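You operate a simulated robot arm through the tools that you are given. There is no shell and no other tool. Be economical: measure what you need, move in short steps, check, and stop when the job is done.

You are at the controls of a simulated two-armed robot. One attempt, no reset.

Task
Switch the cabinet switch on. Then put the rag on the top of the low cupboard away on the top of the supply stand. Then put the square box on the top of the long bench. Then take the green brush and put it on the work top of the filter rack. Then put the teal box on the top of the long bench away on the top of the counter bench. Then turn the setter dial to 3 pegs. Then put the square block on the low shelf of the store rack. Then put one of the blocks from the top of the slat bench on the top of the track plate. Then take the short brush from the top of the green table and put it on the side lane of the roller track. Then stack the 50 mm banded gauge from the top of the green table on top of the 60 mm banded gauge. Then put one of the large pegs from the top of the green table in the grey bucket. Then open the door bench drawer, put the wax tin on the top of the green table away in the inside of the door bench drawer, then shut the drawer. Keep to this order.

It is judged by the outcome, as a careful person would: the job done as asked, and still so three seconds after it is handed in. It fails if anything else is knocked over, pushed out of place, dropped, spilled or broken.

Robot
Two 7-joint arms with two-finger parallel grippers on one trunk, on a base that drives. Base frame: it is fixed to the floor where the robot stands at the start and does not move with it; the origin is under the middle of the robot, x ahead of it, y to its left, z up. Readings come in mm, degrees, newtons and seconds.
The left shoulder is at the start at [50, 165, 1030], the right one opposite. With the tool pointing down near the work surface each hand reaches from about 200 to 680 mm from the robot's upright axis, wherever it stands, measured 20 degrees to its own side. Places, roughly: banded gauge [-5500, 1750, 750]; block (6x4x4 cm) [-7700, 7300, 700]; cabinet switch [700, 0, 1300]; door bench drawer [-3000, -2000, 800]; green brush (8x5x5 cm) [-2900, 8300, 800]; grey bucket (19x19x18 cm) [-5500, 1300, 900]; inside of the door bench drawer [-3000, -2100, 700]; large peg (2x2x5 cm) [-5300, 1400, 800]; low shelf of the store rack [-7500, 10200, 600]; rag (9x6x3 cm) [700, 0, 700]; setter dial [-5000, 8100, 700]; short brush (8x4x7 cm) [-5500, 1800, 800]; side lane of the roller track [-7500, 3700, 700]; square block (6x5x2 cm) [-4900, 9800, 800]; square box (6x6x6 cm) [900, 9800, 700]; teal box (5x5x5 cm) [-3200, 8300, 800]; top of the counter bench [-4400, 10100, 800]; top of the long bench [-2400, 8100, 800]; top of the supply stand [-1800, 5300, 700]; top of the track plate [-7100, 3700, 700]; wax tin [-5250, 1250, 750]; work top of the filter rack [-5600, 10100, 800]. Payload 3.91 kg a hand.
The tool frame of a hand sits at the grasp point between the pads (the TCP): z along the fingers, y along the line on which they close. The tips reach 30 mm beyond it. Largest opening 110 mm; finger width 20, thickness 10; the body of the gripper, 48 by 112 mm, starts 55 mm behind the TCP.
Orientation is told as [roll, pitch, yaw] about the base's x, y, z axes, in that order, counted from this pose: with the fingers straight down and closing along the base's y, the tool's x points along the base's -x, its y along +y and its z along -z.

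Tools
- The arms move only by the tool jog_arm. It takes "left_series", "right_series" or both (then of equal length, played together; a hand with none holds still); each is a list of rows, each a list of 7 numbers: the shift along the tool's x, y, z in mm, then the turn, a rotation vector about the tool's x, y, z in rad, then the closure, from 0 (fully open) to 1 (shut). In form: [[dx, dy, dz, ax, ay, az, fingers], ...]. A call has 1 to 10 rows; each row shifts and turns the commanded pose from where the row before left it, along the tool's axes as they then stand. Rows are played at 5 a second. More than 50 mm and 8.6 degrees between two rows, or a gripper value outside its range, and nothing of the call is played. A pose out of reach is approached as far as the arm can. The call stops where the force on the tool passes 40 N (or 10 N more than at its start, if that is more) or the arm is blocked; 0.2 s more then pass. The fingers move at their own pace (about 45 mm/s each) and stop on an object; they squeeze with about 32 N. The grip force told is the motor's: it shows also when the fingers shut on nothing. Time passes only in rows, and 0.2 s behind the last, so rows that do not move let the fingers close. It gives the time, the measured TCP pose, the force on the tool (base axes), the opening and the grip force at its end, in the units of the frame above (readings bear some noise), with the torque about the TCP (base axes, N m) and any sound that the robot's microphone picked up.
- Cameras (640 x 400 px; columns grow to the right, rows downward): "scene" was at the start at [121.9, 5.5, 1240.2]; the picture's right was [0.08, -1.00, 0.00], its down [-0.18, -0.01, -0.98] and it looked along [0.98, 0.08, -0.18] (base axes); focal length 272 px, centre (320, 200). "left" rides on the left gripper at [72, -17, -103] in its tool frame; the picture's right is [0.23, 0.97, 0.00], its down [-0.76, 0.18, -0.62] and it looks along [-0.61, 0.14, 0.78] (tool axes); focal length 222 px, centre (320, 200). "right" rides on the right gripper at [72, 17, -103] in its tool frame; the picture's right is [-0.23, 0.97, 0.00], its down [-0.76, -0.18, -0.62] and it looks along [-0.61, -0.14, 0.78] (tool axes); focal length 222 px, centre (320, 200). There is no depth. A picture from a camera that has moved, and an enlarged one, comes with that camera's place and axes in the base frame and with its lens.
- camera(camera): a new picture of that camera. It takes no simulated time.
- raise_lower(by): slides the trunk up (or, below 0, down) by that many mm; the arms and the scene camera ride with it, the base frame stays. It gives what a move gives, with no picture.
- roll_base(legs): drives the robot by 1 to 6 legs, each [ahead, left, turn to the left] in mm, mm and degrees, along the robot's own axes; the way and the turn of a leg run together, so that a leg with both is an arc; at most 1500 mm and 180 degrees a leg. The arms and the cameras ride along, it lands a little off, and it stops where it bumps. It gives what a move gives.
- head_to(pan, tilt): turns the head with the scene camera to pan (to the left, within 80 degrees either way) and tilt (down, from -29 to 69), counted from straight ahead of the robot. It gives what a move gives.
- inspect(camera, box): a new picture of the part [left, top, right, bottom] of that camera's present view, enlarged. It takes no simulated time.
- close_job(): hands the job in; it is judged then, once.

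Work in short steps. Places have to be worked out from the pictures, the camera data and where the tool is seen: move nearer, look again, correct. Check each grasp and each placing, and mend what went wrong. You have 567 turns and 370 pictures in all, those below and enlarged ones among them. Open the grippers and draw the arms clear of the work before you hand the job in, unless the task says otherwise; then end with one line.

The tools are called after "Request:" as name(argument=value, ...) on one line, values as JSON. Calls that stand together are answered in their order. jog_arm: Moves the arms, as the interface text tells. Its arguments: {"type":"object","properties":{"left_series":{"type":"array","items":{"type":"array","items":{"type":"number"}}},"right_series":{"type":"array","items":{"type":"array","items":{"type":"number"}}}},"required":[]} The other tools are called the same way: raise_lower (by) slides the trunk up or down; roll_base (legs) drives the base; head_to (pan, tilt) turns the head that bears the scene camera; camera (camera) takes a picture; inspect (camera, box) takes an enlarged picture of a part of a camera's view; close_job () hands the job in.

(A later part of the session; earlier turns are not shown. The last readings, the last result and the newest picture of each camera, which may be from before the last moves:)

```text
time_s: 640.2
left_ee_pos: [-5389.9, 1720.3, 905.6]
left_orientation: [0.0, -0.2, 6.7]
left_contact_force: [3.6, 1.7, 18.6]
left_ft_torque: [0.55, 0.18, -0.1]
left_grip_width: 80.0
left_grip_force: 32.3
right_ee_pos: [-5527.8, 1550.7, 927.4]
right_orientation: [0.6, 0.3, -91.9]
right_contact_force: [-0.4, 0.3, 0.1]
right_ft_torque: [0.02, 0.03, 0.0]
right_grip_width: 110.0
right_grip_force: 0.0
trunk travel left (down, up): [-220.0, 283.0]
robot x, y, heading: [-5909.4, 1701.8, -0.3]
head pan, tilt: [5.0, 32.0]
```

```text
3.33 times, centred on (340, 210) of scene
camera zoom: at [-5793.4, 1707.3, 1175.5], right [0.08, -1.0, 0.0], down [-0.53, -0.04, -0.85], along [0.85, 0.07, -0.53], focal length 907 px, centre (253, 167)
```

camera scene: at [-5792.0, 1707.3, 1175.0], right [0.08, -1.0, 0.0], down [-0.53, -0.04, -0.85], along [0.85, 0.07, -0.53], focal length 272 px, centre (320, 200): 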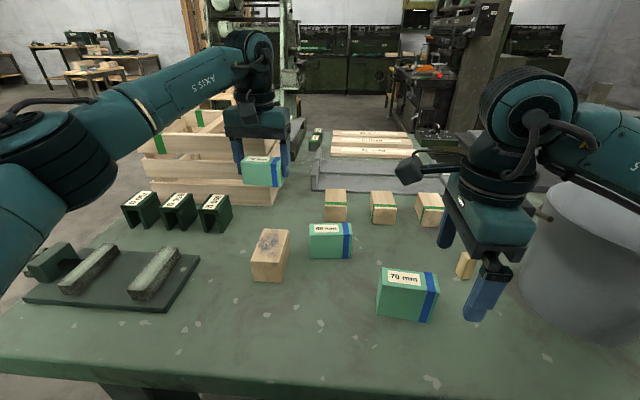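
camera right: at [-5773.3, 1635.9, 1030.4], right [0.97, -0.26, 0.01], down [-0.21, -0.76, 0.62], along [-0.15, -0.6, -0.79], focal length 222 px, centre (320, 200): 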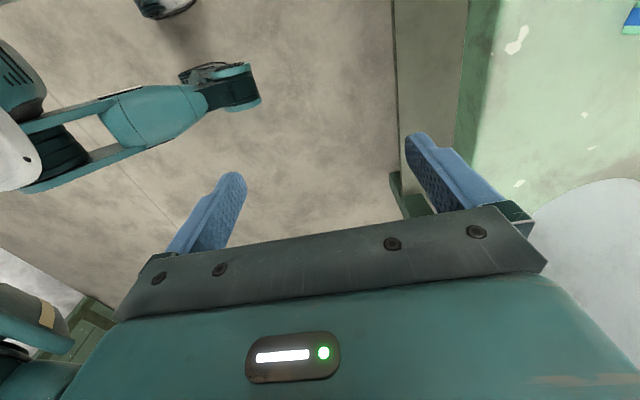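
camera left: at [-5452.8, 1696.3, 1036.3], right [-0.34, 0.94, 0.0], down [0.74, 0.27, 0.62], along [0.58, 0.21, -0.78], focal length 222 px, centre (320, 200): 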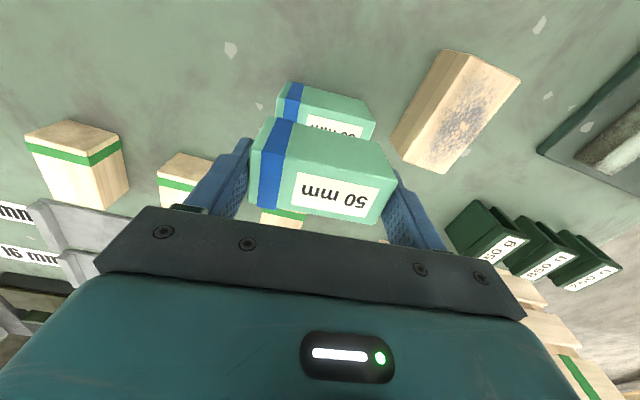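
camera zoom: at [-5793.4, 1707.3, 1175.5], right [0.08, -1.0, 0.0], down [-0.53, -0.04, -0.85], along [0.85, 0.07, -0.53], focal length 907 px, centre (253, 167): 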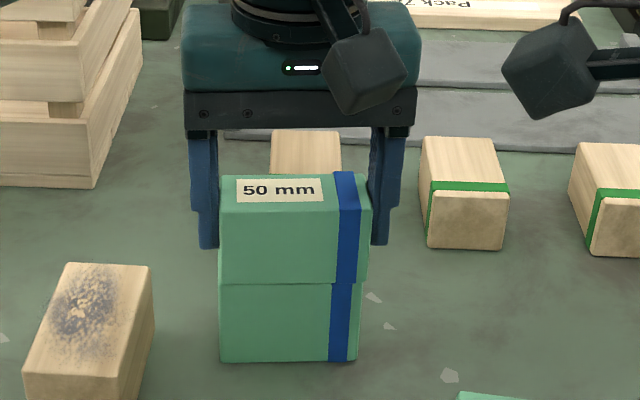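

In contact, neatly stacked. Easing 1 mm, opening slowly and rising straight up.

Request:
jog_arm(left_series=[[0, 0, -0.8, 0, 0, 0, 1], [0, 0, 0, 0, 0, 0, 0.2], [0, 0, 0, 0, 0, 0, 0.1], [0, 0, 0, 0, 0, 0, 0.05], [0, 0, -8, 0, 0, 0, 0.05], [0, 0, -20, 0, 0, 0, 0.05], [0, 0, -35, 0, 0, 0, 0.05], [0, 0, -40, 0, 0, 0, 0]])

Request:
camera(camera="scene")

```text
time_s: 642.0
left_ee_pos: [-5390.5, 1720.0, 1007.0]
left_orientation: [0.0, 0.3, 6.6]
left_contact_force: [0.1, -0.1, -0.3]
left_ft_torque: [-0.01, -0.02, 0.0]
left_grip_width: 109.9
left_grip_force: 0.1
right_ee_pos: [-5527.6, 1551.5, 926.0]
right_orientation: [0.5, 0.3, -91.8]
right_contact_force: [-0.2, 0.3, -0.3]
right_ft_torque: [0.02, -0.03, 0.01]
right_grip_width: 109.9
right_grip_force: 0.1
trunk travel left (down, up): [-220.0, 283.0]
robot x, y, heading: [-5911.2, 1699.3, -0.6]
head pan, tilt: [5.0, 32.0]
```

```text
150 pictures are left
camera scene: at [-5792.4, 1707.2, 1175.0], right [0.08, -1.0, 0.0], down [-0.53, -0.04, -0.85], along [0.85, 0.07, -0.53], focal length 272 px, centre (320, 200)
```

scene: 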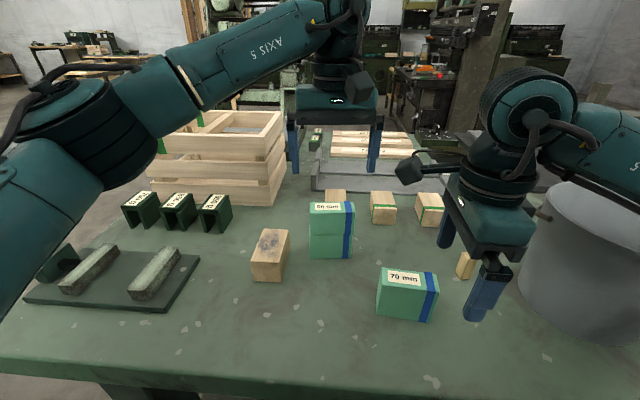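

Stack stands. Now the peg: drawing the left hand back and looking toward the pegs and bucket.

Request:
jog_arm(left_series=[[35, 25, -10, 0, 0, 0, 0], [35, 25, 0, 0, 0, 0, 0], [35, 25, 0, 0, 0, 0, 0], [35, 25, 0, 0, 0, 0, 0], [35, 20, 0, 0, 0, 0, 0]])

Request:
head_to(pan=-20, tilt=35)

Request:
camera(camera="scene")

Request:
camera(camera="right")

```text
time_s: 643.2
left_ee_pos: [-5578.8, 1820.8, 1018.0]
left_orientation: [0.0, 0.1, 6.7]
left_contact_force: [-0.8, 1.0, -0.6]
left_ft_torque: [-0.01, 0.03, 0.02]
left_grip_width: 110.4
left_grip_force: 0.0
right_ee_pos: [-5527.2, 1550.7, 925.5]
right_orientation: [0.5, 0.3, -91.9]
right_contact_force: [0.7, 0.2, 0.0]
right_ft_torque: [-0.02, -0.01, 0.01]
right_grip_width: 110.1
right_grip_force: 0.2
trunk travel left (down, up): [-220.0, 283.0]
robot x, y, heading: [-5906.5, 1703.6, -0.5]
head pan, tilt: [5.0, 32.0]
```

```text
time_s: 644.0
left_ee_pos: [-5577.9, 1819.1, 1017.1]
left_orientation: [-0.1, 0.2, 6.6]
left_contact_force: [-0.4, 0.4, 0.6]
left_ft_torque: [-0.04, -0.01, -0.01]
left_grip_width: 110.0
left_grip_force: 0.0
right_ee_pos: [-5526.9, 1551.1, 927.2]
right_orientation: [0.5, 0.2, -92.0]
right_contact_force: [0.1, 0.3, -0.7]
right_ft_torque: [0.0, 0.01, -0.02]
right_grip_width: 110.1
right_grip_force: 0.1
trunk travel left (down, up): [-220.0, 283.0]
robot x, y, heading: [-5912.1, 1701.4, -0.4]
head pan, tilt: [-20.0, 35.0]
```

```text
149 pictures are left
camera scene: at [-5798.9, 1669.5, 1170.4], right [-0.35, -0.94, 0.0], down [-0.54, 0.2, -0.82], along [0.77, -0.28, -0.57], focal length 272 px, centre (320, 200)
```

scene: 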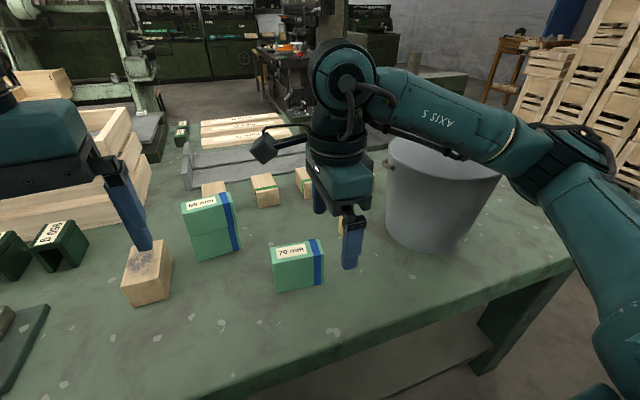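

```text
148 pictures are left
camera right: at [-5509.6, 1622.6, 1030.1], right [0.97, -0.26, 0.01], down [-0.21, -0.76, 0.62], along [-0.15, -0.6, -0.79], focal length 222 px, centre (320, 200)
```

right: 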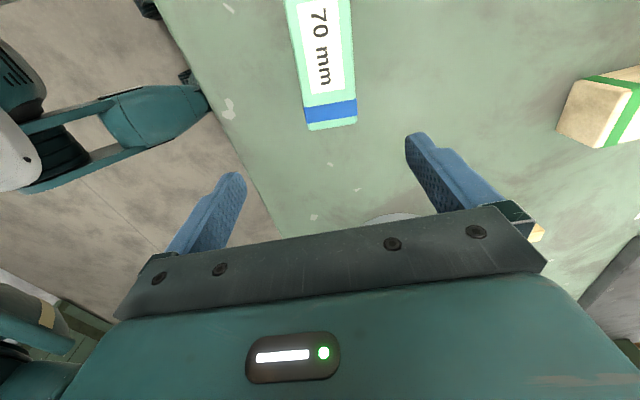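

Peg 1 (≈(-5425,1455)) stands close to the bucket, so I'll use a grip leaning 25° away (north) from the bucket. Tilting the right hand and moving near for a look.

Request:
jog_arm(right_series=[[0, 0, -20, 0, -0.145, 0, 0.3], [0, 0, -10, 0, -0.145, 0, 0.3], [0, 0, 0, 0, -0.146, 0, 0.3], [-8, 30, 4, 0, 0, 0, 0.3], [-8, 30, 4, 0, 0, 0, 0.3], [-4, 25, 2, 0, 0, 0, 0.3]])

Request:
camera(camera="right")

Request:
camera(camera="scene")

```text
time_s: 645.5
left_ee_pos: [-5578.1, 1820.9, 1017.6]
left_orientation: [0.0, 0.2, 6.6]
left_contact_force: [-0.1, 0.9, 0.6]
left_ft_torque: [-0.02, 0.02, 0.0]
left_grip_width: 109.9
left_grip_force: 0.1
right_ee_pos: [-5442.5, 1525.9, 955.9]
right_orientation: [0.6, -24.7, -92.2]
right_contact_force: [-0.3, 0.3, -0.4]
right_ft_torque: [-0.02, 0.0, 0.01]
right_grip_width: 77.0
right_grip_force: 0.1
trunk travel left (down, up): [-220.0, 283.0]
robot x, y, heading: [-5908.9, 1701.5, -0.3]
head pan, tilt: [-20.0, 35.0]
```

```text
147 pictures are left
camera right: at [-5424.1, 1635.6, 1020.0], right [0.97, -0.24, 0.1], down [-0.2, -0.43, 0.88], along [-0.17, -0.87, -0.46], focal length 222 px, centre (320, 200)
```

right: 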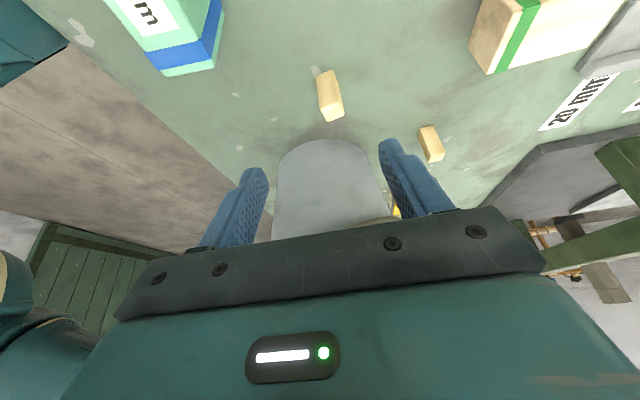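

```text
146 pictures are left
camera scene: at [-5798.9, 1669.4, 1170.3], right [-0.35, -0.94, 0.0], down [-0.54, 0.2, -0.82], along [0.77, -0.29, -0.57], focal length 272 px, centre (320, 200)
```

scene: 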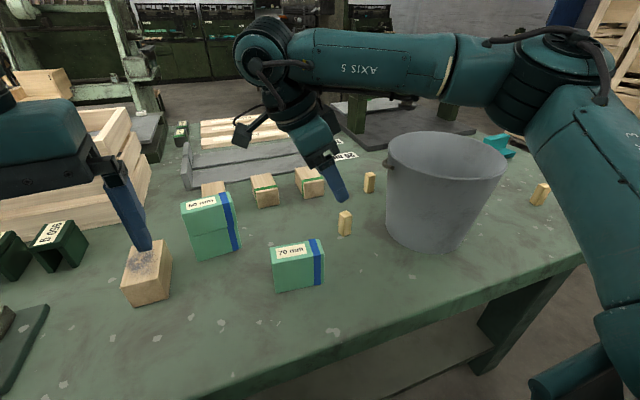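

Three pegs are visible: A ≈(-5433,1480), B ≈(-5310,1359), C beyond the bucket. Zooming to compare sizes before choosing A.

Request:
inspect(camera="scene", box=[300, 130, 560, 290])

Request:
inspect(camera="right", box=[280, 50, 460, 180])

```text
2.46 times, centred on (430, 210) of scene
camera zoom: at [-5798.9, 1669.4, 1170.3], right [-0.35, -0.94, 0.0], down [-0.54, 0.2, -0.82], along [0.77, -0.29, -0.57], focal length 670 px, centre (49, 175)
```

zoom: 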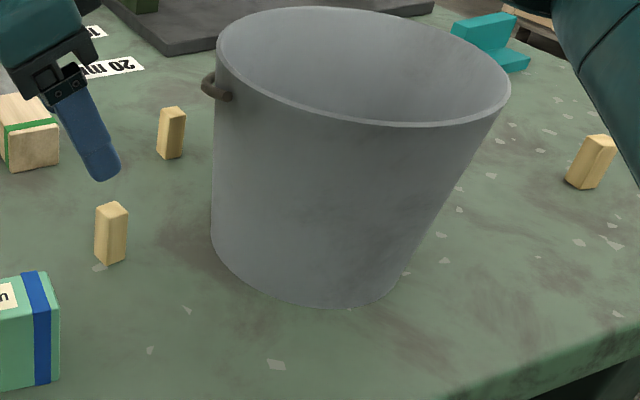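

```text
3.08 times, centred on (370, 115) of right
camera zoom: at [-5424.1, 1635.6, 1020.0], right [0.97, -0.24, 0.1], down [-0.2, -0.43, 0.88], along [-0.17, -0.87, -0.46], focal length 684 px, centre (166, 462)
```

zoom: 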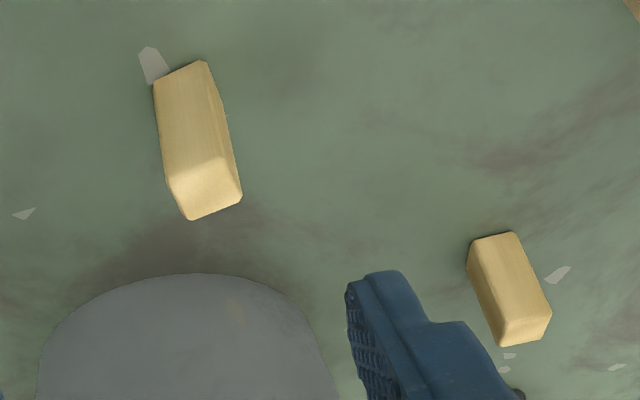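

All alike; taking peg A at (-5431,1482), yaw ≈9°. Returning the tool upright, aligning yaw, and moving above it.

Request:
jog_arm(right_series=[[0, 0, 0, 0, 0.145, 0, 0.5], [0, 0, 0, 0, 0.145, 0, 0.5], [0, 0, 0, -0.008, 0.138, 0, 0.5], [0, 0, 0, 0, 0, -0.098, 0.5], [0, 0, 0, 0, 0, -0.098, 0.5], [-15, 1.3, 0, 0, 0, 0, 0.5], [-15, 1.3, 0, 0, 0, 0, 0.5], [-15, 1.3, 20, 0, 0, 0, 0.5], [0, 0, 30, 0, 0, 0, 0.5]])

Request:
camera(camera="right")

Request:
camera(camera="scene")

```text
time_s: 647.5
left_ee_pos: [-5577.2, 1820.1, 1017.7]
left_orientation: [0.0, 0.1, 6.6]
left_contact_force: [0.7, 0.1, 0.4]
left_ft_torque: [0.0, 0.0, -0.03]
left_grip_width: 110.0
left_grip_force: 0.0
right_ee_pos: [-5430.7, 1483.9, 904.6]
right_orientation: [0.9, -0.3, -80.6]
right_contact_force: [0.5, -0.4, 0.0]
right_ft_torque: [-0.01, 0.01, -0.03]
right_grip_width: 54.9
right_grip_force: 0.0
trunk travel left (down, up): [-220.0, 283.0]
robot x, y, heading: [-5912.5, 1702.5, -0.4]
head pan, tilt: [-20.0, 35.0]
```

```text
143 pictures are left
camera right: at [-5429.0, 1558.7, 1009.2], right [1.0, -0.07, 0.02], down [-0.06, -0.78, 0.62], along [-0.03, -0.62, -0.78], focal length 222 px, centre (320, 200)
```

right: 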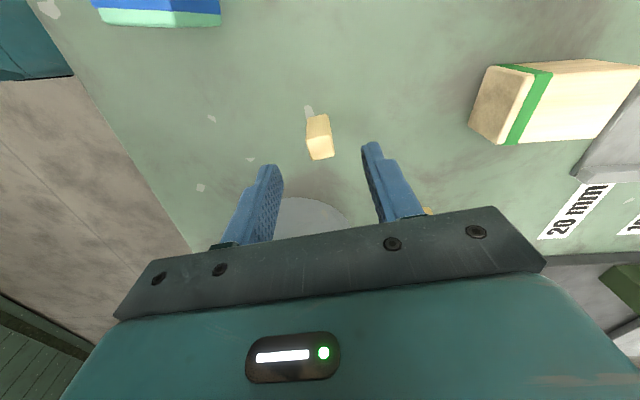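

```text
142 pictures are left
camera scene: at [-5798.9, 1669.3, 1170.4], right [-0.35, -0.94, 0.0], down [-0.54, 0.2, -0.82], along [0.77, -0.29, -0.57], focal length 272 px, centre (320, 200)
```

scene: 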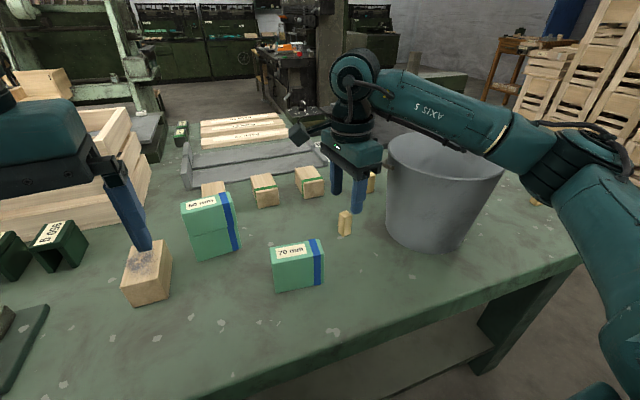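

Peg top ≈4 mm further south; adjusting and descending to TCP ≈830, then closing.

Request:
jog_arm(right_series=[[-4, 0, 30, 0, 0, 0, 0.5], [0, 0, 30, 0, 0, 0, 0.5], [0, 0, 14, 0, 0, 0, 0.5], [0, 0, 0, 0, 0, 0, 1], [0, 0, 0, 0, 0, 0, 1], [0, 0, 0, 0, 0, 0, 1]])

Request:
camera(camera="right")

```text
time_s: 649.0
left_ee_pos: [-5584.4, 1825.9, 1016.9]
left_orientation: [-0.5, -0.3, 6.6]
left_contact_force: [0.0, 0.7, 0.6]
left_ft_torque: [-0.05, 0.01, -0.02]
left_grip_width: 110.1
left_grip_force: 0.1
right_ee_pos: [-5424.8, 1481.0, 870.5]
right_orientation: [5.7, -0.7, -81.5]
right_contact_force: [-0.3, -0.2, -0.8]
right_ft_torque: [-0.01, -0.04, 0.02]
right_grip_width: 18.4
right_grip_force: 31.6
trunk travel left (down, up): [-220.0, 283.0]
robot x, y, heading: [-5909.0, 1701.4, -0.2]
head pan, tilt: [-20.0, 35.0]
stopped in row 6 (right hand): the arm was blocked; the commanded pose is now the measured one
```

```text
141 pictures are left
camera right: at [-5429.5, 1554.3, 974.4], right [0.99, -0.08, 0.1], down [-0.12, -0.78, 0.61], along [0.03, -0.62, -0.78], focal length 222 px, centre (320, 200)
```

right: 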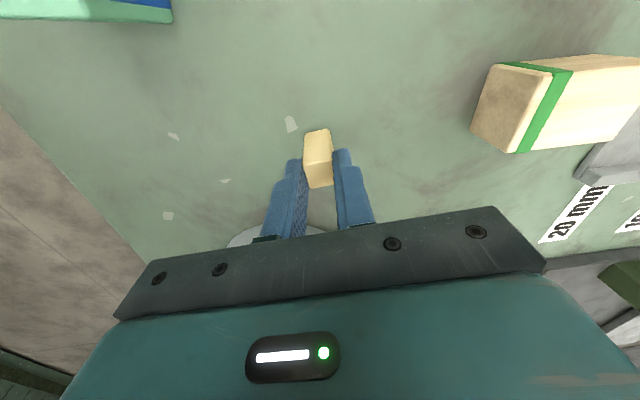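

The arm was blocked at z 870 — likely the forearm is on the bucket rim. Looking at the scene before moving.

Request:
camera(camera="scene")

```text
140 pictures are left
camera scene: at [-5806.9, 1676.4, 1170.3], right [-0.35, -0.94, 0.0], down [-0.53, 0.19, -0.83], along [0.77, -0.29, -0.56], focal length 272 px, centre (320, 200)
```

scene: 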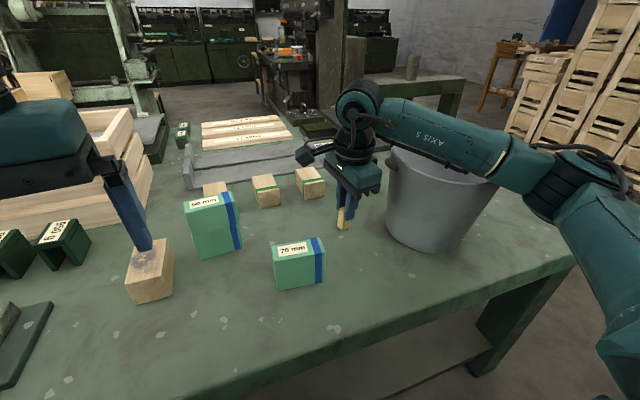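

The forearm rests on the rim. Raising the trunk straight up 120 mm relieves it; the peg is held by its top.

Request:
raise_lower(by=120)

Request:
camera(camera="scene")

Request:
camera(camera="right")

```text
time_s: 650.5
left_ee_pos: [-5577.7, 1819.2, 1137.5]
left_orientation: [0.0, 0.1, 6.6]
left_contact_force: [0.3, -0.5, -1.3]
left_ft_torque: [0.01, 0.01, 0.0]
left_grip_width: 110.1
left_grip_force: 0.0
right_ee_pos: [-5421.6, 1476.9, 973.9]
right_orientation: [3.7, -0.1, -81.1]
right_contact_force: [0.2, -0.7, 0.1]
right_ft_torque: [0.01, -0.01, 0.01]
right_grip_width: 18.5
right_grip_force: 32.0
trunk travel left (down, up): [-340.0, 163.0]
robot x, y, heading: [-5911.2, 1702.2, -0.3]
head pan, tilt: [-20.0, 35.0]
```

```text
139 pictures are left
camera scene: at [-5798.9, 1669.2, 1290.3], right [-0.35, -0.94, 0.0], down [-0.54, 0.2, -0.82], along [0.77, -0.29, -0.57], focal length 272 px, centre (320, 200)
```

scene: 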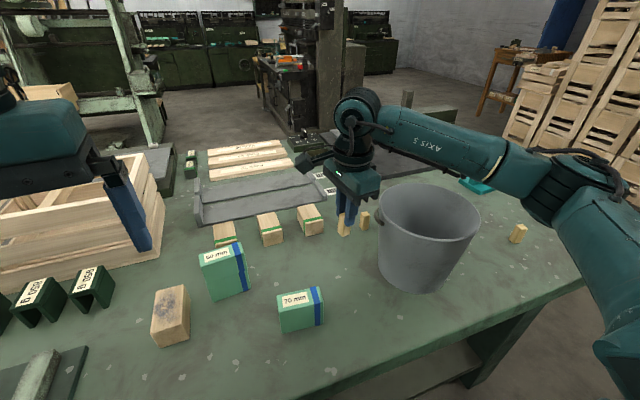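

```text
138 pictures are left
camera right: at [-5424.2, 1550.7, 1078.0], right [1.0, -0.07, 0.06], down [-0.1, -0.78, 0.61], along [0.0, -0.62, -0.79], focal length 222 px, centre (320, 200)
```

right: 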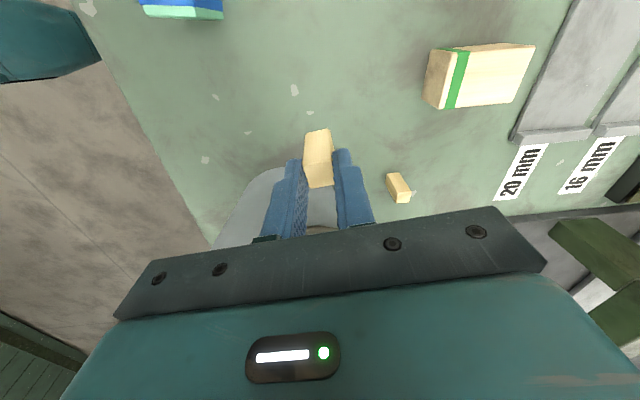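

Peg lifted (held at its top), bucket unmoved at ≈(-5487,1328). Raising further, then carrying it over the bucket centre.

Request:
jog_arm(right_series=[[0, 0, -20, 0.032, 0, 0, 1], [0, 0, -25, 0.032, 0, 0, 1], [0, 0, -25, 0, 0, 0, 1], [0, 0, -30, 0, 0, 0, 1], [-27, -17.5, 0, 0, 0, 0, 1], [-27, -17.5, 0, 0, 0, 0, 1], [-27, -17.5, 0, 0, 0, 0, 1], [-27, -17.5, 0, 0, 0, 0, 1], [-27, -17.5, 0, 0, 0, 0, 1]])

Request:
camera(camera="scene")

Request:
camera(camera="right")

```text
time_s: 652.5
left_ee_pos: [-5578.1, 1820.2, 1136.8]
left_orientation: [-0.1, 0.1, 6.6]
left_contact_force: [0.3, -0.1, 0.1]
left_ft_torque: [0.01, -0.02, 0.04]
left_grip_width: 109.7
left_grip_force: 0.1
right_ee_pos: [-5488.5, 1327.8, 1073.7]
right_orientation: [0.1, -0.1, -81.1]
right_contact_force: [-0.1, -0.3, 0.2]
right_ft_torque: [-0.02, -0.01, -0.01]
right_grip_width: 18.2
right_grip_force: 31.7
trunk travel left (down, up): [-340.0, 163.0]
robot x, y, heading: [-5907.7, 1702.8, -0.6]
head pan, tilt: [-20.0, 35.0]
```

```text
137 pictures are left
camera scene: at [-5799.4, 1668.9, 1290.4], right [-0.35, -0.94, 0.0], down [-0.54, 0.2, -0.82], along [0.77, -0.29, -0.57], focal length 272 px, centre (320, 200)
```

scene: 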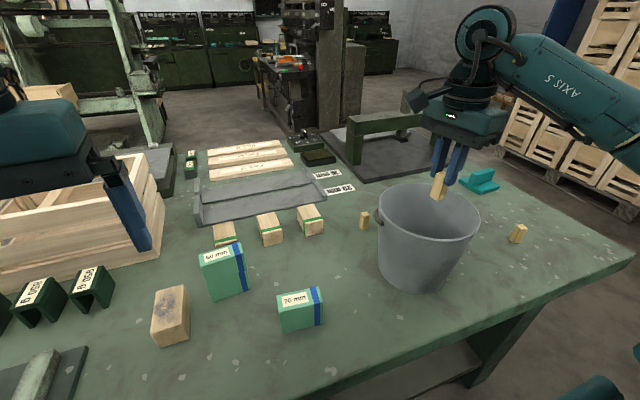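

```text
136 pictures are left
camera right: at [-5485.7, 1403.6, 1177.5], right [1.0, -0.07, 0.0], down [-0.06, -0.78, 0.62], along [-0.04, -0.62, -0.78], focal length 222 px, centre (320, 200)
```

right: 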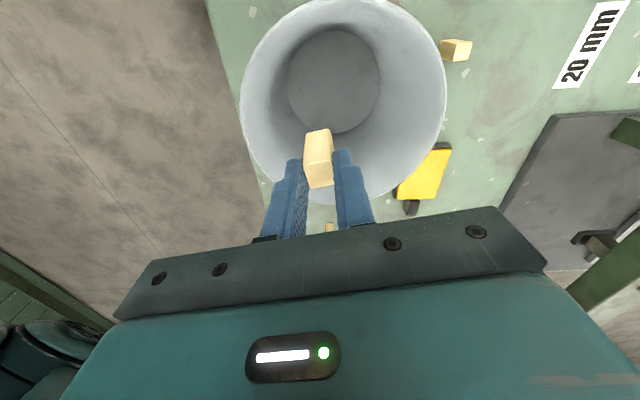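

The bucket's centre seen from above is ≈(-5468,1350). Shifting there and lowering into it.

Request:
jog_arm(right_series=[[11, 11.4, 0, 0, 0, 0, 1], [11, 11.4, 0, 0, 0, 0, 1], [0, 0, 30, 0, 0, 0, 1], [0, 0, 35, 0, 0, 0, 1], [0, 0, 35, 0, 0, 0, 1], [0, 0, 30, 0, 0, 0, 1]])

Request:
camera(camera="right")

Request:
camera(camera="scene")

```text
time_s: 654.0
left_ee_pos: [-5578.1, 1820.1, 1137.1]
left_orientation: [-0.1, 0.1, 6.6]
left_contact_force: [-0.4, -0.1, 0.6]
left_ft_torque: [0.0, -0.02, 0.0]
left_grip_width: 110.3
left_grip_force: 0.0
right_ee_pos: [-5470.5, 1355.2, 944.2]
right_orientation: [0.1, 0.0, -81.1]
right_contact_force: [0.7, 0.5, 0.1]
right_ft_torque: [-0.01, 0.03, 0.0]
right_grip_width: 18.1
right_grip_force: 31.5
trunk travel left (down, up): [-340.0, 163.0]
robot x, y, heading: [-5908.0, 1701.0, -0.5]
head pan, tilt: [-20.0, 35.0]
```

```text
135 pictures are left
camera right: at [-5466.6, 1429.6, 1048.4], right [1.0, -0.07, 0.0], down [-0.06, -0.78, 0.63], along [-0.04, -0.62, -0.78], focal length 222 px, centre (320, 200)
```

right: 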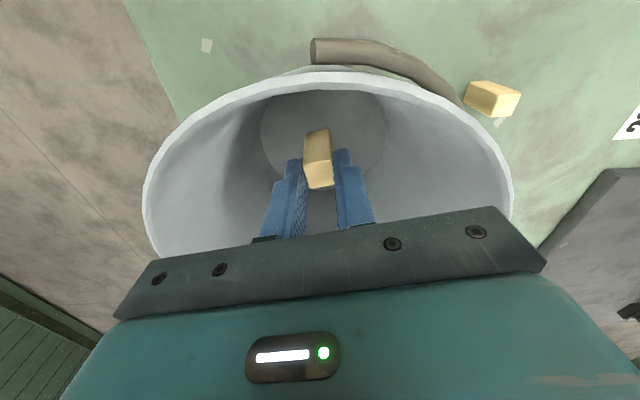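

```text
134 pictures are left
camera scene: at [-5799.0, 1669.1, 1290.4], right [-0.35, -0.94, 0.0], down [-0.54, 0.2, -0.82], along [0.77, -0.29, -0.57], focal length 272 px, centre (320, 200)
```

scene: 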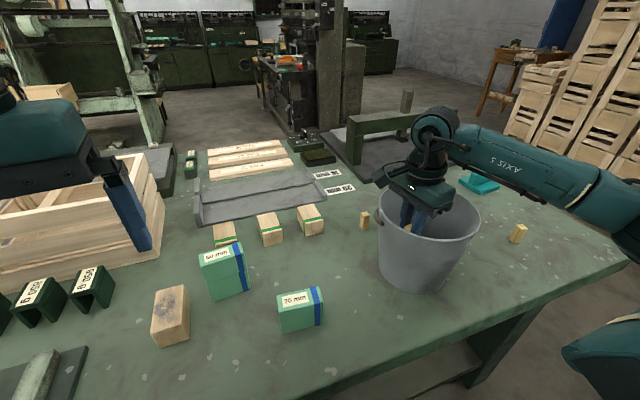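

The peg is well inside. Releasing and rising out.

Request:
jog_arm(right_series=[[0, 0, 0, 0, 0, 0, 0.6], [0, 0, 0, 0, 0, 0, 0.6], [0, 0, 0, 0, 0, 0, 0.6], [0, 0, -40, 0, 0, 0, 0.6], [0, 0, -45, 0, 0, 0, 0.6], [0, 0, -45, 0, 0, 0, 0.6]])

Request:
camera(camera="right")

Request:
inspect(camera="scene", box=[280, 120, 560, 300])

```text
time_s: 655.4
left_ee_pos: [-5578.5, 1820.3, 1137.2]
left_orientation: [0.0, 0.1, 6.6]
left_contact_force: [-0.6, 0.7, 0.8]
left_ft_torque: [-0.02, -0.01, -0.01]
left_grip_width: 110.3
left_grip_force: 0.1
right_ee_pos: [-5472.0, 1356.6, 1073.8]
right_orientation: [0.0, -0.2, -81.0]
right_contact_force: [0.5, -0.5, 0.2]
right_ft_torque: [0.0, -0.01, -0.03]
right_grip_width: 44.0
right_grip_force: 0.0
trunk travel left (down, up): [-340.0, 163.0]
robot x, y, heading: [-5909.6, 1701.7, -0.5]
head pan, tilt: [-20.0, 35.0]
```

```text
133 pictures are left
camera right: at [-5467.3, 1430.1, 1177.8], right [1.0, -0.07, 0.0], down [-0.06, -0.78, 0.63], along [-0.05, -0.62, -0.78], focal length 222 px, centre (320, 200)
```

right: 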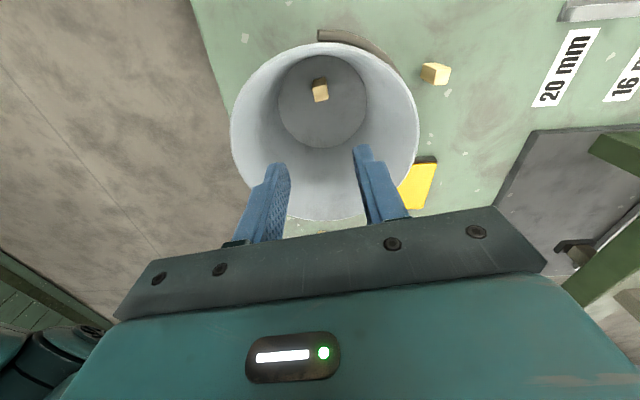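

```text
2.22 times, centred on (420, 210) of scene
camera zoom: at [-5799.5, 1669.6, 1290.4], right [-0.35, -0.94, 0.0], down [-0.54, 0.2, -0.82], along [0.77, -0.29, -0.57], focal length 604 px, centre (98, 178)
```

zoom: 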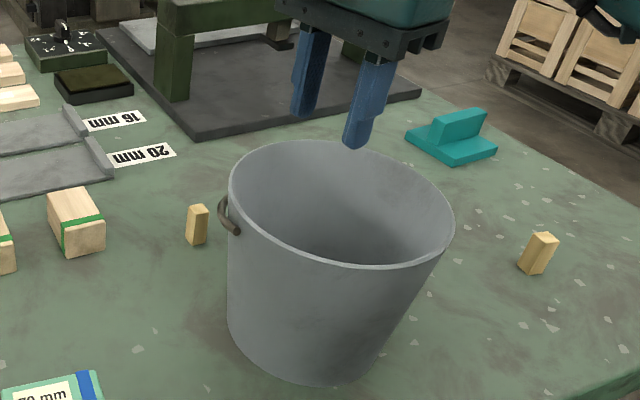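

Peg lies in the bucket. Next, the wax tin: the yellow-lidded item near (-5295,1166) looks likely. Backing off, moving south and looking.

Request:
roll_base(legs=[[-200, 0, 0], [0, -450, 0]])

Request:
head_to(pan=-5, tilt=30)

Request:
camera(camera="scene")

```text
time_s: 661.0
left_ee_pos: [-5780.9, 1371.5, 1137.1]
left_orientation: [0.0, 0.1, 6.5]
left_contact_force: [0.0, 1.1, -0.1]
left_ft_torque: [0.0, 0.0, 0.0]
left_grip_width: 109.8
left_grip_force: 0.1
right_ee_pos: [-5674.8, 905.1, 1074.0]
right_orientation: [0.1, -0.2, -81.2]
right_contact_force: [-0.5, 0.4, 0.6]
right_ft_torque: [-0.03, 0.01, -0.01]
right_grip_width: 44.0
right_grip_force: 0.1
trunk travel left (down, up): [-340.0, 163.0]
robot x, y, heading: [-6111.8, 1253.2, -0.6]
head pan, tilt: [-20.0, 35.0]
```

```text
time_s: 661.8
left_ee_pos: [-5781.4, 1370.2, 1136.0]
left_orientation: [0.0, 0.2, 6.6]
left_contact_force: [-0.6, 0.0, 0.0]
left_ft_torque: [0.03, -0.01, 0.03]
left_grip_width: 110.3
left_grip_force: 0.0
right_ee_pos: [-5674.4, 905.0, 1073.8]
right_orientation: [0.1, -0.3, -81.2]
right_contact_force: [0.1, -0.2, -0.6]
right_ft_torque: [0.0, 0.03, 0.01]
right_grip_width: 43.8
right_grip_force: 0.0
trunk travel left (down, up): [-340.0, 163.0]
robot x, y, heading: [-6111.9, 1255.1, -0.5]
head pan, tilt: [-5.0, 30.0]
```

```text
131 pictures are left
camera scene: at [-5994.9, 1241.8, 1298.1], right [-0.1, -1.0, 0.0], down [-0.5, 0.05, -0.87], along [0.86, -0.08, -0.5], focal length 272 px, centre (320, 200)
```

scene: 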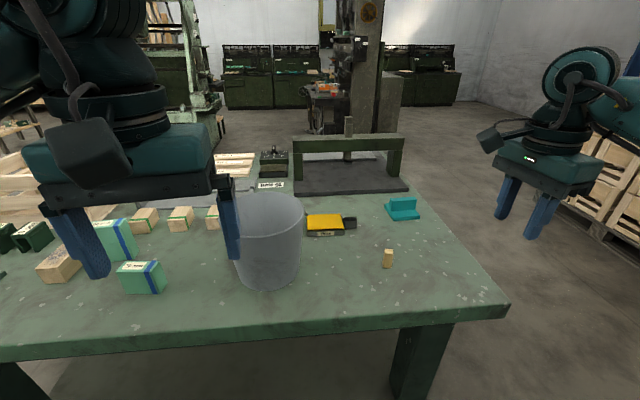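

Request:
inspect(camera="scene", box=[230, 140, 430, 290])

```text
2.67 times, centred on (330, 215) of scene
camera zoom: at [-5994.9, 1241.8, 1298.1], right [-0.1, -1.0, 0.0], down [-0.5, 0.05, -0.87], along [0.86, -0.08, -0.5], focal length 725 px, centre (293, 160)
```

zoom: 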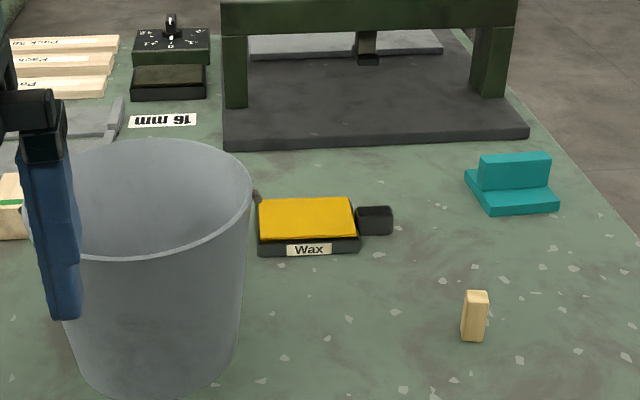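

The "Wax" tin (black tray, yellow wax, knob at its right) is at ≈(-5309,1163), about 116×84 mm. I'll drive in and take it with the right hand closing along x.

Request:
roll_base(legs=[[200, 0, 0]])

Request:
jog_arm(right_series=[[0, 0, 0, 0, 0, 0.08, 0], [0, 0, 0, 0, 0, 0.08, 0], [40, 25, 0, 0, 0, 0, 0], [40, 25, 0, 0, 0, 0, 0], [40, 25, 0, 0, 0, 0, 0], [40, 25, 0, 0, 0, 0, 0], [40, 25, 0, 0, 0, 0, 0], [40, 25, 0, 0, 0, 0, 0]])

Request:
camera(camera="right")

Request:
camera(camera="scene")

```text
time_s: 663.4
left_ee_pos: [-5580.1, 1368.1, 1137.4]
left_orientation: [0.0, 0.3, 6.5]
left_contact_force: [-0.1, 0.2, -0.6]
left_ft_torque: [0.0, 0.0, -0.01]
left_grip_width: 110.1
left_grip_force: 0.1
right_ee_pos: [-5474.8, 902.6, 1075.1]
right_orientation: [0.1, -0.1, -81.2]
right_contact_force: [-0.2, 0.3, 0.4]
right_ft_torque: [-0.03, 0.03, -0.01]
right_grip_width: 43.9
right_grip_force: 0.1
trunk travel left (down, up): [-340.0, 163.0]
robot x, y, heading: [-5912.3, 1252.1, -0.7]
head pan, tilt: [-5.0, 30.0]
```

```text
time_s: 665.2
left_ee_pos: [-5581.1, 1369.0, 1136.4]
left_orientation: [0.1, 0.1, 6.5]
left_contact_force: [-0.6, 0.4, -0.5]
left_ft_torque: [0.0, -0.02, 0.03]
left_grip_width: 110.0
left_grip_force: 0.0
right_ee_pos: [-5322.5, 1143.6, 1073.6]
right_orientation: [0.2, -0.3, -90.4]
right_contact_force: [1.1, 0.0, 0.7]
right_ft_torque: [-0.04, -0.01, 0.01]
right_grip_width: 110.2
right_grip_force: 0.0
trunk travel left (down, up): [-340.0, 163.0]
robot x, y, heading: [-5911.8, 1253.7, -0.5]
head pan, tilt: [-5.0, 30.0]
```

```text
129 pictures are left
camera right: at [-5306.3, 1216.7, 1177.2], right [0.97, -0.23, 0.0], down [-0.18, -0.76, 0.63], along [-0.14, -0.61, -0.78], focal length 222 px, centre (320, 200)
```

right: 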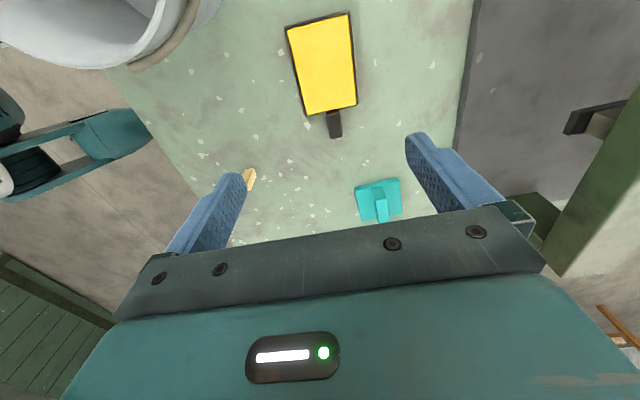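

```text
128 pictures are left
camera scene: at [-5794.3, 1241.1, 1298.1], right [-0.1, -1.0, 0.0], down [-0.5, 0.05, -0.87], along [0.86, -0.08, -0.5], focal length 272 px, centre (320, 200)
```

scene: 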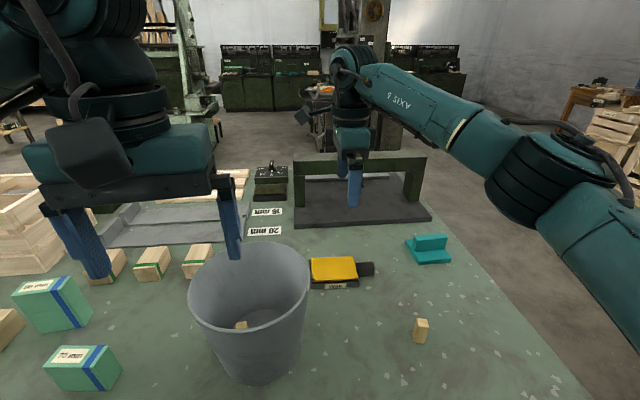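

Tin body centre ≈(-5310,1164), yaw −2.4°. Aligning over it and descending to ~900.

Request:
jog_arm(right_series=[[20.4, 11.3, 0, 0.003, -0.005, 0.035, 0], [0, 0, 45, 0, 0, 0, 0], [0, 0, 45, 0, 0, 0, 0], [0, 0, 45, 0, 0, 0, 0], [0, 0, 35, 0, 0, 0, 0]])

Request:
camera(camera="right")

Request:
camera(camera="scene")

```text
time_s: 666.4
left_ee_pos: [-5580.3, 1367.9, 1136.7]
left_orientation: [0.0, 0.1, 6.6]
left_contact_force: [0.2, -0.4, 0.8]
left_ft_torque: [-0.03, 0.01, 0.0]
left_grip_width: 109.9
left_grip_force: 0.1
right_ee_pos: [-5311.1, 1161.1, 902.1]
right_orientation: [0.0, -0.4, -92.4]
right_contact_force: [0.6, -0.8, 0.8]
right_ft_torque: [-0.02, 0.01, 0.0]
right_grip_width: 109.8
right_grip_force: 0.1
trunk travel left (down, up): [-340.0, 163.0]
robot x, y, heading: [-5913.9, 1251.7, -0.4]
head pan, tilt: [-5.0, 30.0]
```

```text
127 pictures are left
camera right: at [-5292.5, 1233.2, 1005.4], right [0.96, -0.27, 0.0], down [-0.21, -0.75, 0.63], along [-0.17, -0.61, -0.78], focal length 222 px, centre (320, 200)
```

right: 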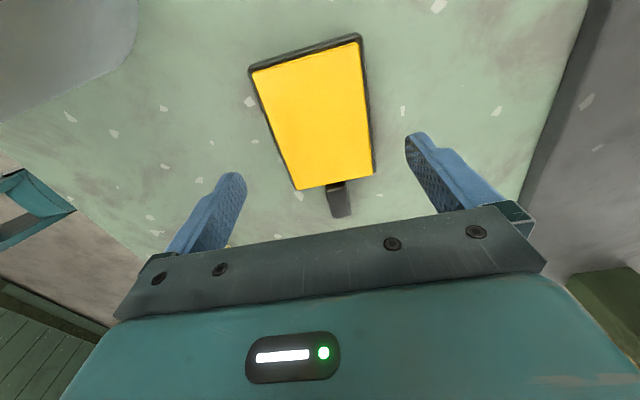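

```text
126 pictures are left
camera scene: at [-5794.2, 1240.0, 1298.2], right [-0.1, -1.0, 0.0], down [-0.5, 0.05, -0.87], along [0.86, -0.08, -0.5], focal length 272 px, centre (320, 200)
```

scene: 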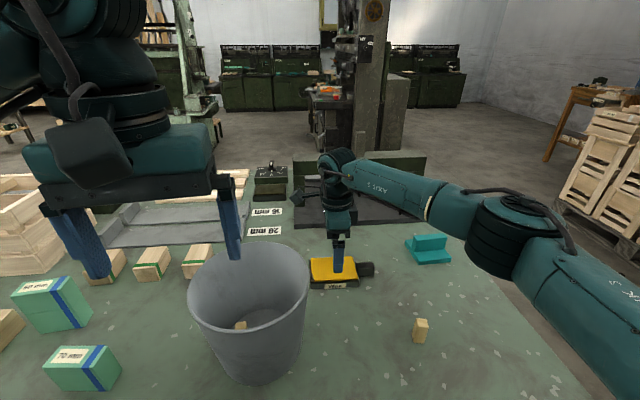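

Centred well. Descending to TCP ≈829 and closing.

Request:
jog_arm(right_series=[[0, 0, 35, 0, 0, 0, 0], [0, 0, 22, 0, 0, 0, 0], [0, 0, 10, 0, 0, 0, 0], [0, 0, 4, 0, 0, 0, 0], [0, 0, 0, 0, 0, 0, 1], [0, 0, 0, 0, 0, 0, 1], [0, 0, 0, 0, 0, 0, 1], [0, 0, 0, 0, 0, 0, 1]])

Request:
camera(camera="right")

```text
time_s: 668.2
left_ee_pos: [-5580.5, 1368.4, 1137.6]
left_orientation: [0.0, 0.1, 6.6]
left_contact_force: [0.0, 0.3, -0.3]
left_ft_torque: [-0.05, -0.05, 0.03]
left_grip_width: 109.8
left_grip_force: 0.1
right_ee_pos: [-5310.8, 1160.0, 831.5]
right_orientation: [0.0, -0.4, -92.3]
right_contact_force: [1.1, -0.2, -0.3]
right_ft_torque: [-0.06, -0.15, -0.04]
right_grip_width: 85.6
right_grip_force: 32.5
trunk travel left (down, up): [-340.0, 163.0]
robot x, y, heading: [-5916.2, 1252.2, -0.6]
head pan, tilt: [-5.0, 30.0]
```

```text
125 pictures are left
camera right: at [-5292.6, 1233.0, 935.6], right [0.96, -0.27, 0.0], down [-0.21, -0.75, 0.63], along [-0.17, -0.61, -0.78], focal length 222 px, centre (320, 200)
```

right: 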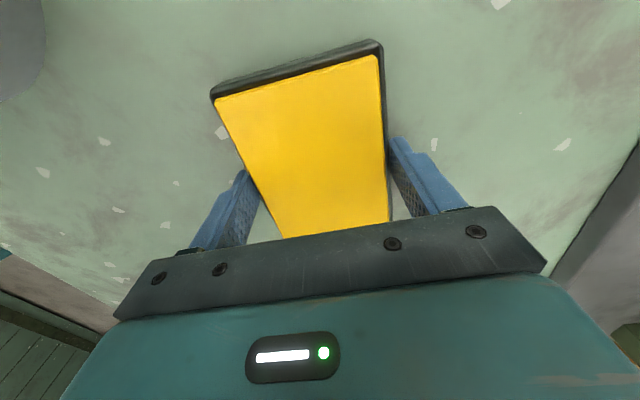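

Gripped at 85.6 mm. Lifting slowly.

Request:
jog_arm(right_series=[[0, 0, -2, 0, 0, 0, 1], [0, 0, -3, 0, 0, 0, 1], [0, 0, -5, 0, 0, 0, 1], [0, 0, -8, 0, 0, 0, 1], [0, 0, -12, 0, 0, 0, 1], [0, 0, -15, 0, 0, 0, 1], [0, 0, -15, 0, 0, 0, 1], [0, 0, -15, 0, 0, 0, 1], [0, 0, -15, 0, 0, 0, 1], [0, 0, -15, 0, 0, 0, 1]])

Request:
camera(camera="right")

```text
time_s: 670.4
left_ee_pos: [-5580.4, 1368.3, 1137.2]
left_orientation: [0.0, 0.1, 6.5]
left_contact_force: [0.2, -0.8, 0.5]
left_ft_torque: [0.04, 0.0, -0.03]
left_grip_width: 109.9
left_grip_force: 0.1
right_ee_pos: [-5312.2, 1162.0, 938.0]
right_orientation: [-0.3, -0.5, -92.5]
right_contact_force: [-0.2, -0.3, -2.9]
right_ft_torque: [0.03, -0.02, 0.01]
right_grip_width: 85.3
right_grip_force: 31.9
trunk travel left (down, up): [-340.0, 163.0]
robot x, y, heading: [-5914.6, 1254.1, -0.6]
head pan, tilt: [-5.0, 30.0]
```

```text
124 pictures are left
camera right: at [-5292.9, 1233.9, 1041.3], right [0.96, -0.27, 0.0], down [-0.21, -0.75, 0.63], along [-0.17, -0.61, -0.78], focal length 222 px, centre (320, 200)
```

right: 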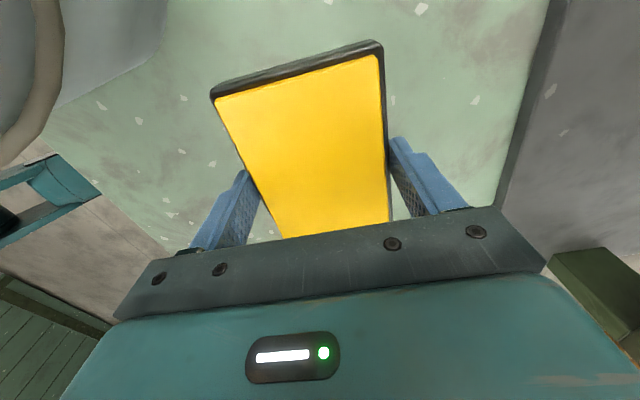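

Held (2.9 N). Raising more, backing off and turning to look for the route to the door bench at [-3000,-2000].

Request:
jog_arm(right_series=[[0, 0, -15, 0, 0, 0, 1], [0, 0, -20, 0, 0, 0, 1], [0, 0, -20, 0, 0, 0, 1], [0, 0, -20, 0, 0, 0, 1], [0, 0, -15, 0, 0, 0, 1]])

Request:
roll_base(legs=[[-350, 0, 0], [0, 0, -45]])

Request:
head_to(pan=15, tilt=14)

Request:
camera(camera="scene")

```text
time_s: 671.6
left_ee_pos: [-5580.2, 1368.1, 1136.5]
left_orientation: [0.1, 0.1, 6.5]
left_contact_force: [-0.6, 0.5, 0.5]
left_ft_torque: [-0.01, 0.02, 0.01]
left_grip_width: 109.8
left_grip_force: 0.0
right_ee_pos: [-5311.9, 1161.8, 1026.9]
right_orientation: [0.0, -0.4, -92.4]
right_contact_force: [0.3, 0.1, -3.1]
right_ft_torque: [0.01, -0.03, -0.02]
right_grip_width: 85.7
right_grip_force: 31.9
trunk travel left (down, up): [-340.0, 163.0]
robot x, y, heading: [-5912.4, 1251.7, -0.4]
head pan, tilt: [-5.0, 30.0]
```

```text
time_s: 676.0
left_ee_pos: [-5946.1, 1101.3, 1136.5]
left_orientation: [0.0, 0.1, -38.6]
left_contact_force: [-0.2, -0.8, 0.8]
left_ft_torque: [0.02, 0.0, 0.0]
left_grip_width: 109.9
left_grip_force: 0.1
right_ee_pos: [-5902.7, 765.1, 1027.0]
right_orientation: [-0.2, -0.4, -137.4]
right_contact_force: [0.6, 0.2, -3.4]
right_ft_torque: [-0.02, -0.02, 0.0]
right_grip_width: 85.5
right_grip_force: 31.6
trunk travel left (down, up): [-340.0, 163.0]
robot x, y, heading: [-6262.2, 1250.8, -45.5]
head pan, tilt: [-5.0, 30.0]
```

```text
time_s: 676.8
left_ee_pos: [-5945.1, 1101.0, 1137.7]
left_orientation: [0.0, 0.2, -38.4]
left_contact_force: [0.4, 0.4, -0.4]
left_ft_torque: [0.01, -0.01, 0.02]
left_grip_width: 110.0
left_grip_force: 0.0
right_ee_pos: [-5901.7, 765.7, 1027.9]
right_orientation: [-0.1, -0.4, -137.4]
right_contact_force: [0.1, 0.3, -2.2]
right_ft_torque: [-0.02, 0.02, 0.01]
right_grip_width: 85.6
right_grip_force: 32.2
trunk travel left (down, up): [-340.0, 163.0]
robot x, y, heading: [-6266.3, 1252.4, -45.5]
head pan, tilt: [15.0, 14.0]
```

```text
123 pictures are left
camera scene: at [-6163.8, 1183.7, 1323.9], right [-0.51, -0.86, 0.0], down [-0.21, 0.12, -0.97], along [0.84, -0.49, -0.24], focal length 272 px, centre (320, 200)
```

scene: 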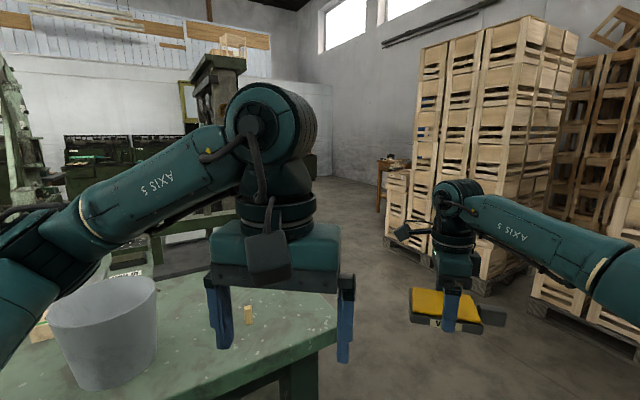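

The passage between the table (south edge y≈856) and the crates (y<-1000) is free. Driving south to y≈0, then east.

Request:
roll_base(legs=[[0, 0, -44.5], [1250, 0, 0], [0, 0, 90], [1200, 0, 0]])

Request:
head_to(pan=-15, tilt=14)

Request:
camera(camera="scene")

```text
time_s: 694.7
left_ee_pos: [-4739.6, 112.7, 1137.5]
left_orientation: [0.0, 0.2, 7.1]
left_contact_force: [-0.6, -0.7, -0.1]
left_ft_torque: [-0.03, -0.03, 0.03]
left_grip_width: 109.9
left_grip_force: 0.1
right_ee_pos: [-4468.1, -90.2, 1026.9]
right_orientation: [-0.2, -0.6, -91.8]
right_contact_force: [0.3, -0.3, -2.7]
right_ft_torque: [0.04, -0.01, 0.02]
right_grip_width: 85.6
right_grip_force: 32.2
trunk travel left (down, up): [-340.0, 163.0]
robot x, y, heading: [-5070.9, -8.3, 0.0]
head pan, tilt: [15.0, 14.0]
```

```text
time_s: 695.7
left_ee_pos: [-4739.4, 114.3, 1137.2]
left_orientation: [0.0, 0.2, 7.2]
left_contact_force: [0.7, 0.2, 0.2]
left_ft_torque: [-0.03, 0.0, -0.02]
left_grip_width: 110.1
left_grip_force: 0.0
right_ee_pos: [-4466.3, -90.9, 1027.1]
right_orientation: [-0.1, -0.5, -91.8]
right_contact_force: [0.3, 0.2, -2.6]
right_ft_torque: [0.01, 0.01, 0.03]
right_grip_width: 85.9
right_grip_force: 32.4
trunk travel left (down, up): [-340.0, 163.0]
robot x, y, heading: [-5071.5, -5.4, 0.1]
head pan, tilt: [-15.0, 14.0]
```

```text
122 pictures are left
camera scene: at [-4951.3, -33.0, 1323.9], right [-0.26, -0.97, 0.0], down [-0.23, 0.06, -0.97], along [0.94, -0.25, -0.24], focal length 272 px, centre (320, 200)
```

scene: 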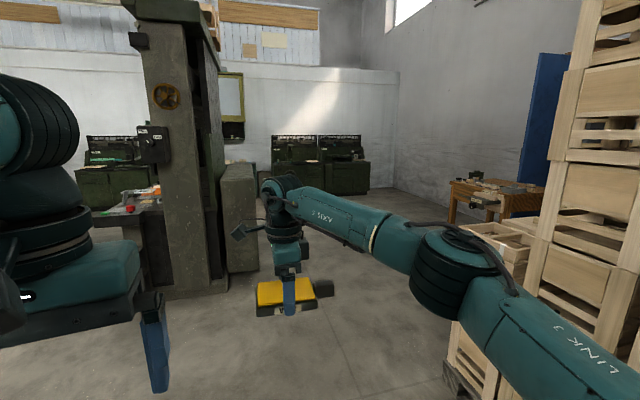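

The wooden bench by the blue door is the door bench. Shifting to y≈-450, driving east to x≈-3000, and turning to face it.

Request:
roll_base(legs=[[0, -430, 0], [1050, 0, 0], [1000, 0, 0], [0, 0, -90]])

Request:
head_to(pan=0, tilt=20)

Request:
camera(camera="scene")

```text
time_s: 713.6
left_ee_pos: [-2888.4, -759.2, 1136.7]
left_orientation: [-0.1, 0.2, -82.7]
left_contact_force: [0.3, -0.5, -0.3]
left_ft_torque: [0.03, 0.02, 0.0]
left_grip_width: 110.1
left_grip_force: 0.1
right_ee_pos: [-3090.9, -1028.7, 1027.7]
right_orientation: [-0.1, -0.4, 178.5]
right_contact_force: [-0.3, -1.2, -3.0]
right_ft_torque: [-0.04, 0.0, 0.02]
right_grip_width: 85.6
right_grip_force: 32.2
trunk travel left (down, up): [-340.0, 163.0]
robot x, y, heading: [-3009.1, -426.9, -89.5]
head pan, tilt: [-15.0, 14.0]
```

```text
time_s: 714.4
left_ee_pos: [-2888.9, -757.8, 1136.6]
left_orientation: [0.1, 0.2, -82.6]
left_contact_force: [0.0, 0.3, -0.2]
left_ft_torque: [0.03, 0.0, 0.02]
left_grip_width: 110.1
left_grip_force: 0.1
right_ee_pos: [-3091.1, -1029.1, 1027.7]
right_orientation: [0.0, -0.5, 178.6]
right_contact_force: [0.4, 0.5, -3.0]
right_ft_torque: [-0.01, 0.0, -0.01]
right_grip_width: 85.6
right_grip_force: 31.4
trunk travel left (down, up): [-340.0, 163.0]
robot x, y, heading: [-3009.1, -423.4, -89.4]
head pan, tilt: [0.0, 20.0]
```

```text
121 pictures are left
camera scene: at [-3010.5, -550.8, 1314.2], right [-1.0, -0.01, 0.0], down [0.0, 0.34, -0.94], along [0.01, -0.94, -0.34], focal length 272 px, centre (320, 200)
```

scene: 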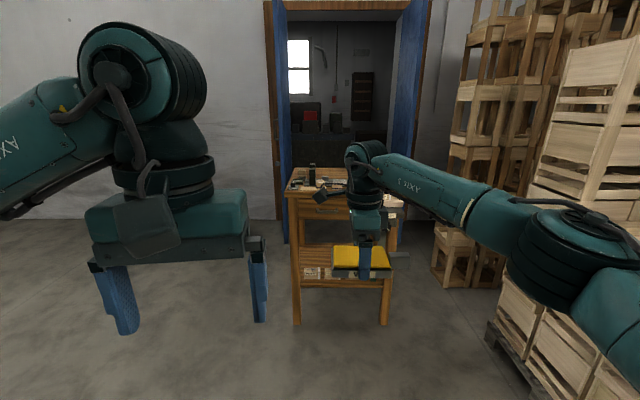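

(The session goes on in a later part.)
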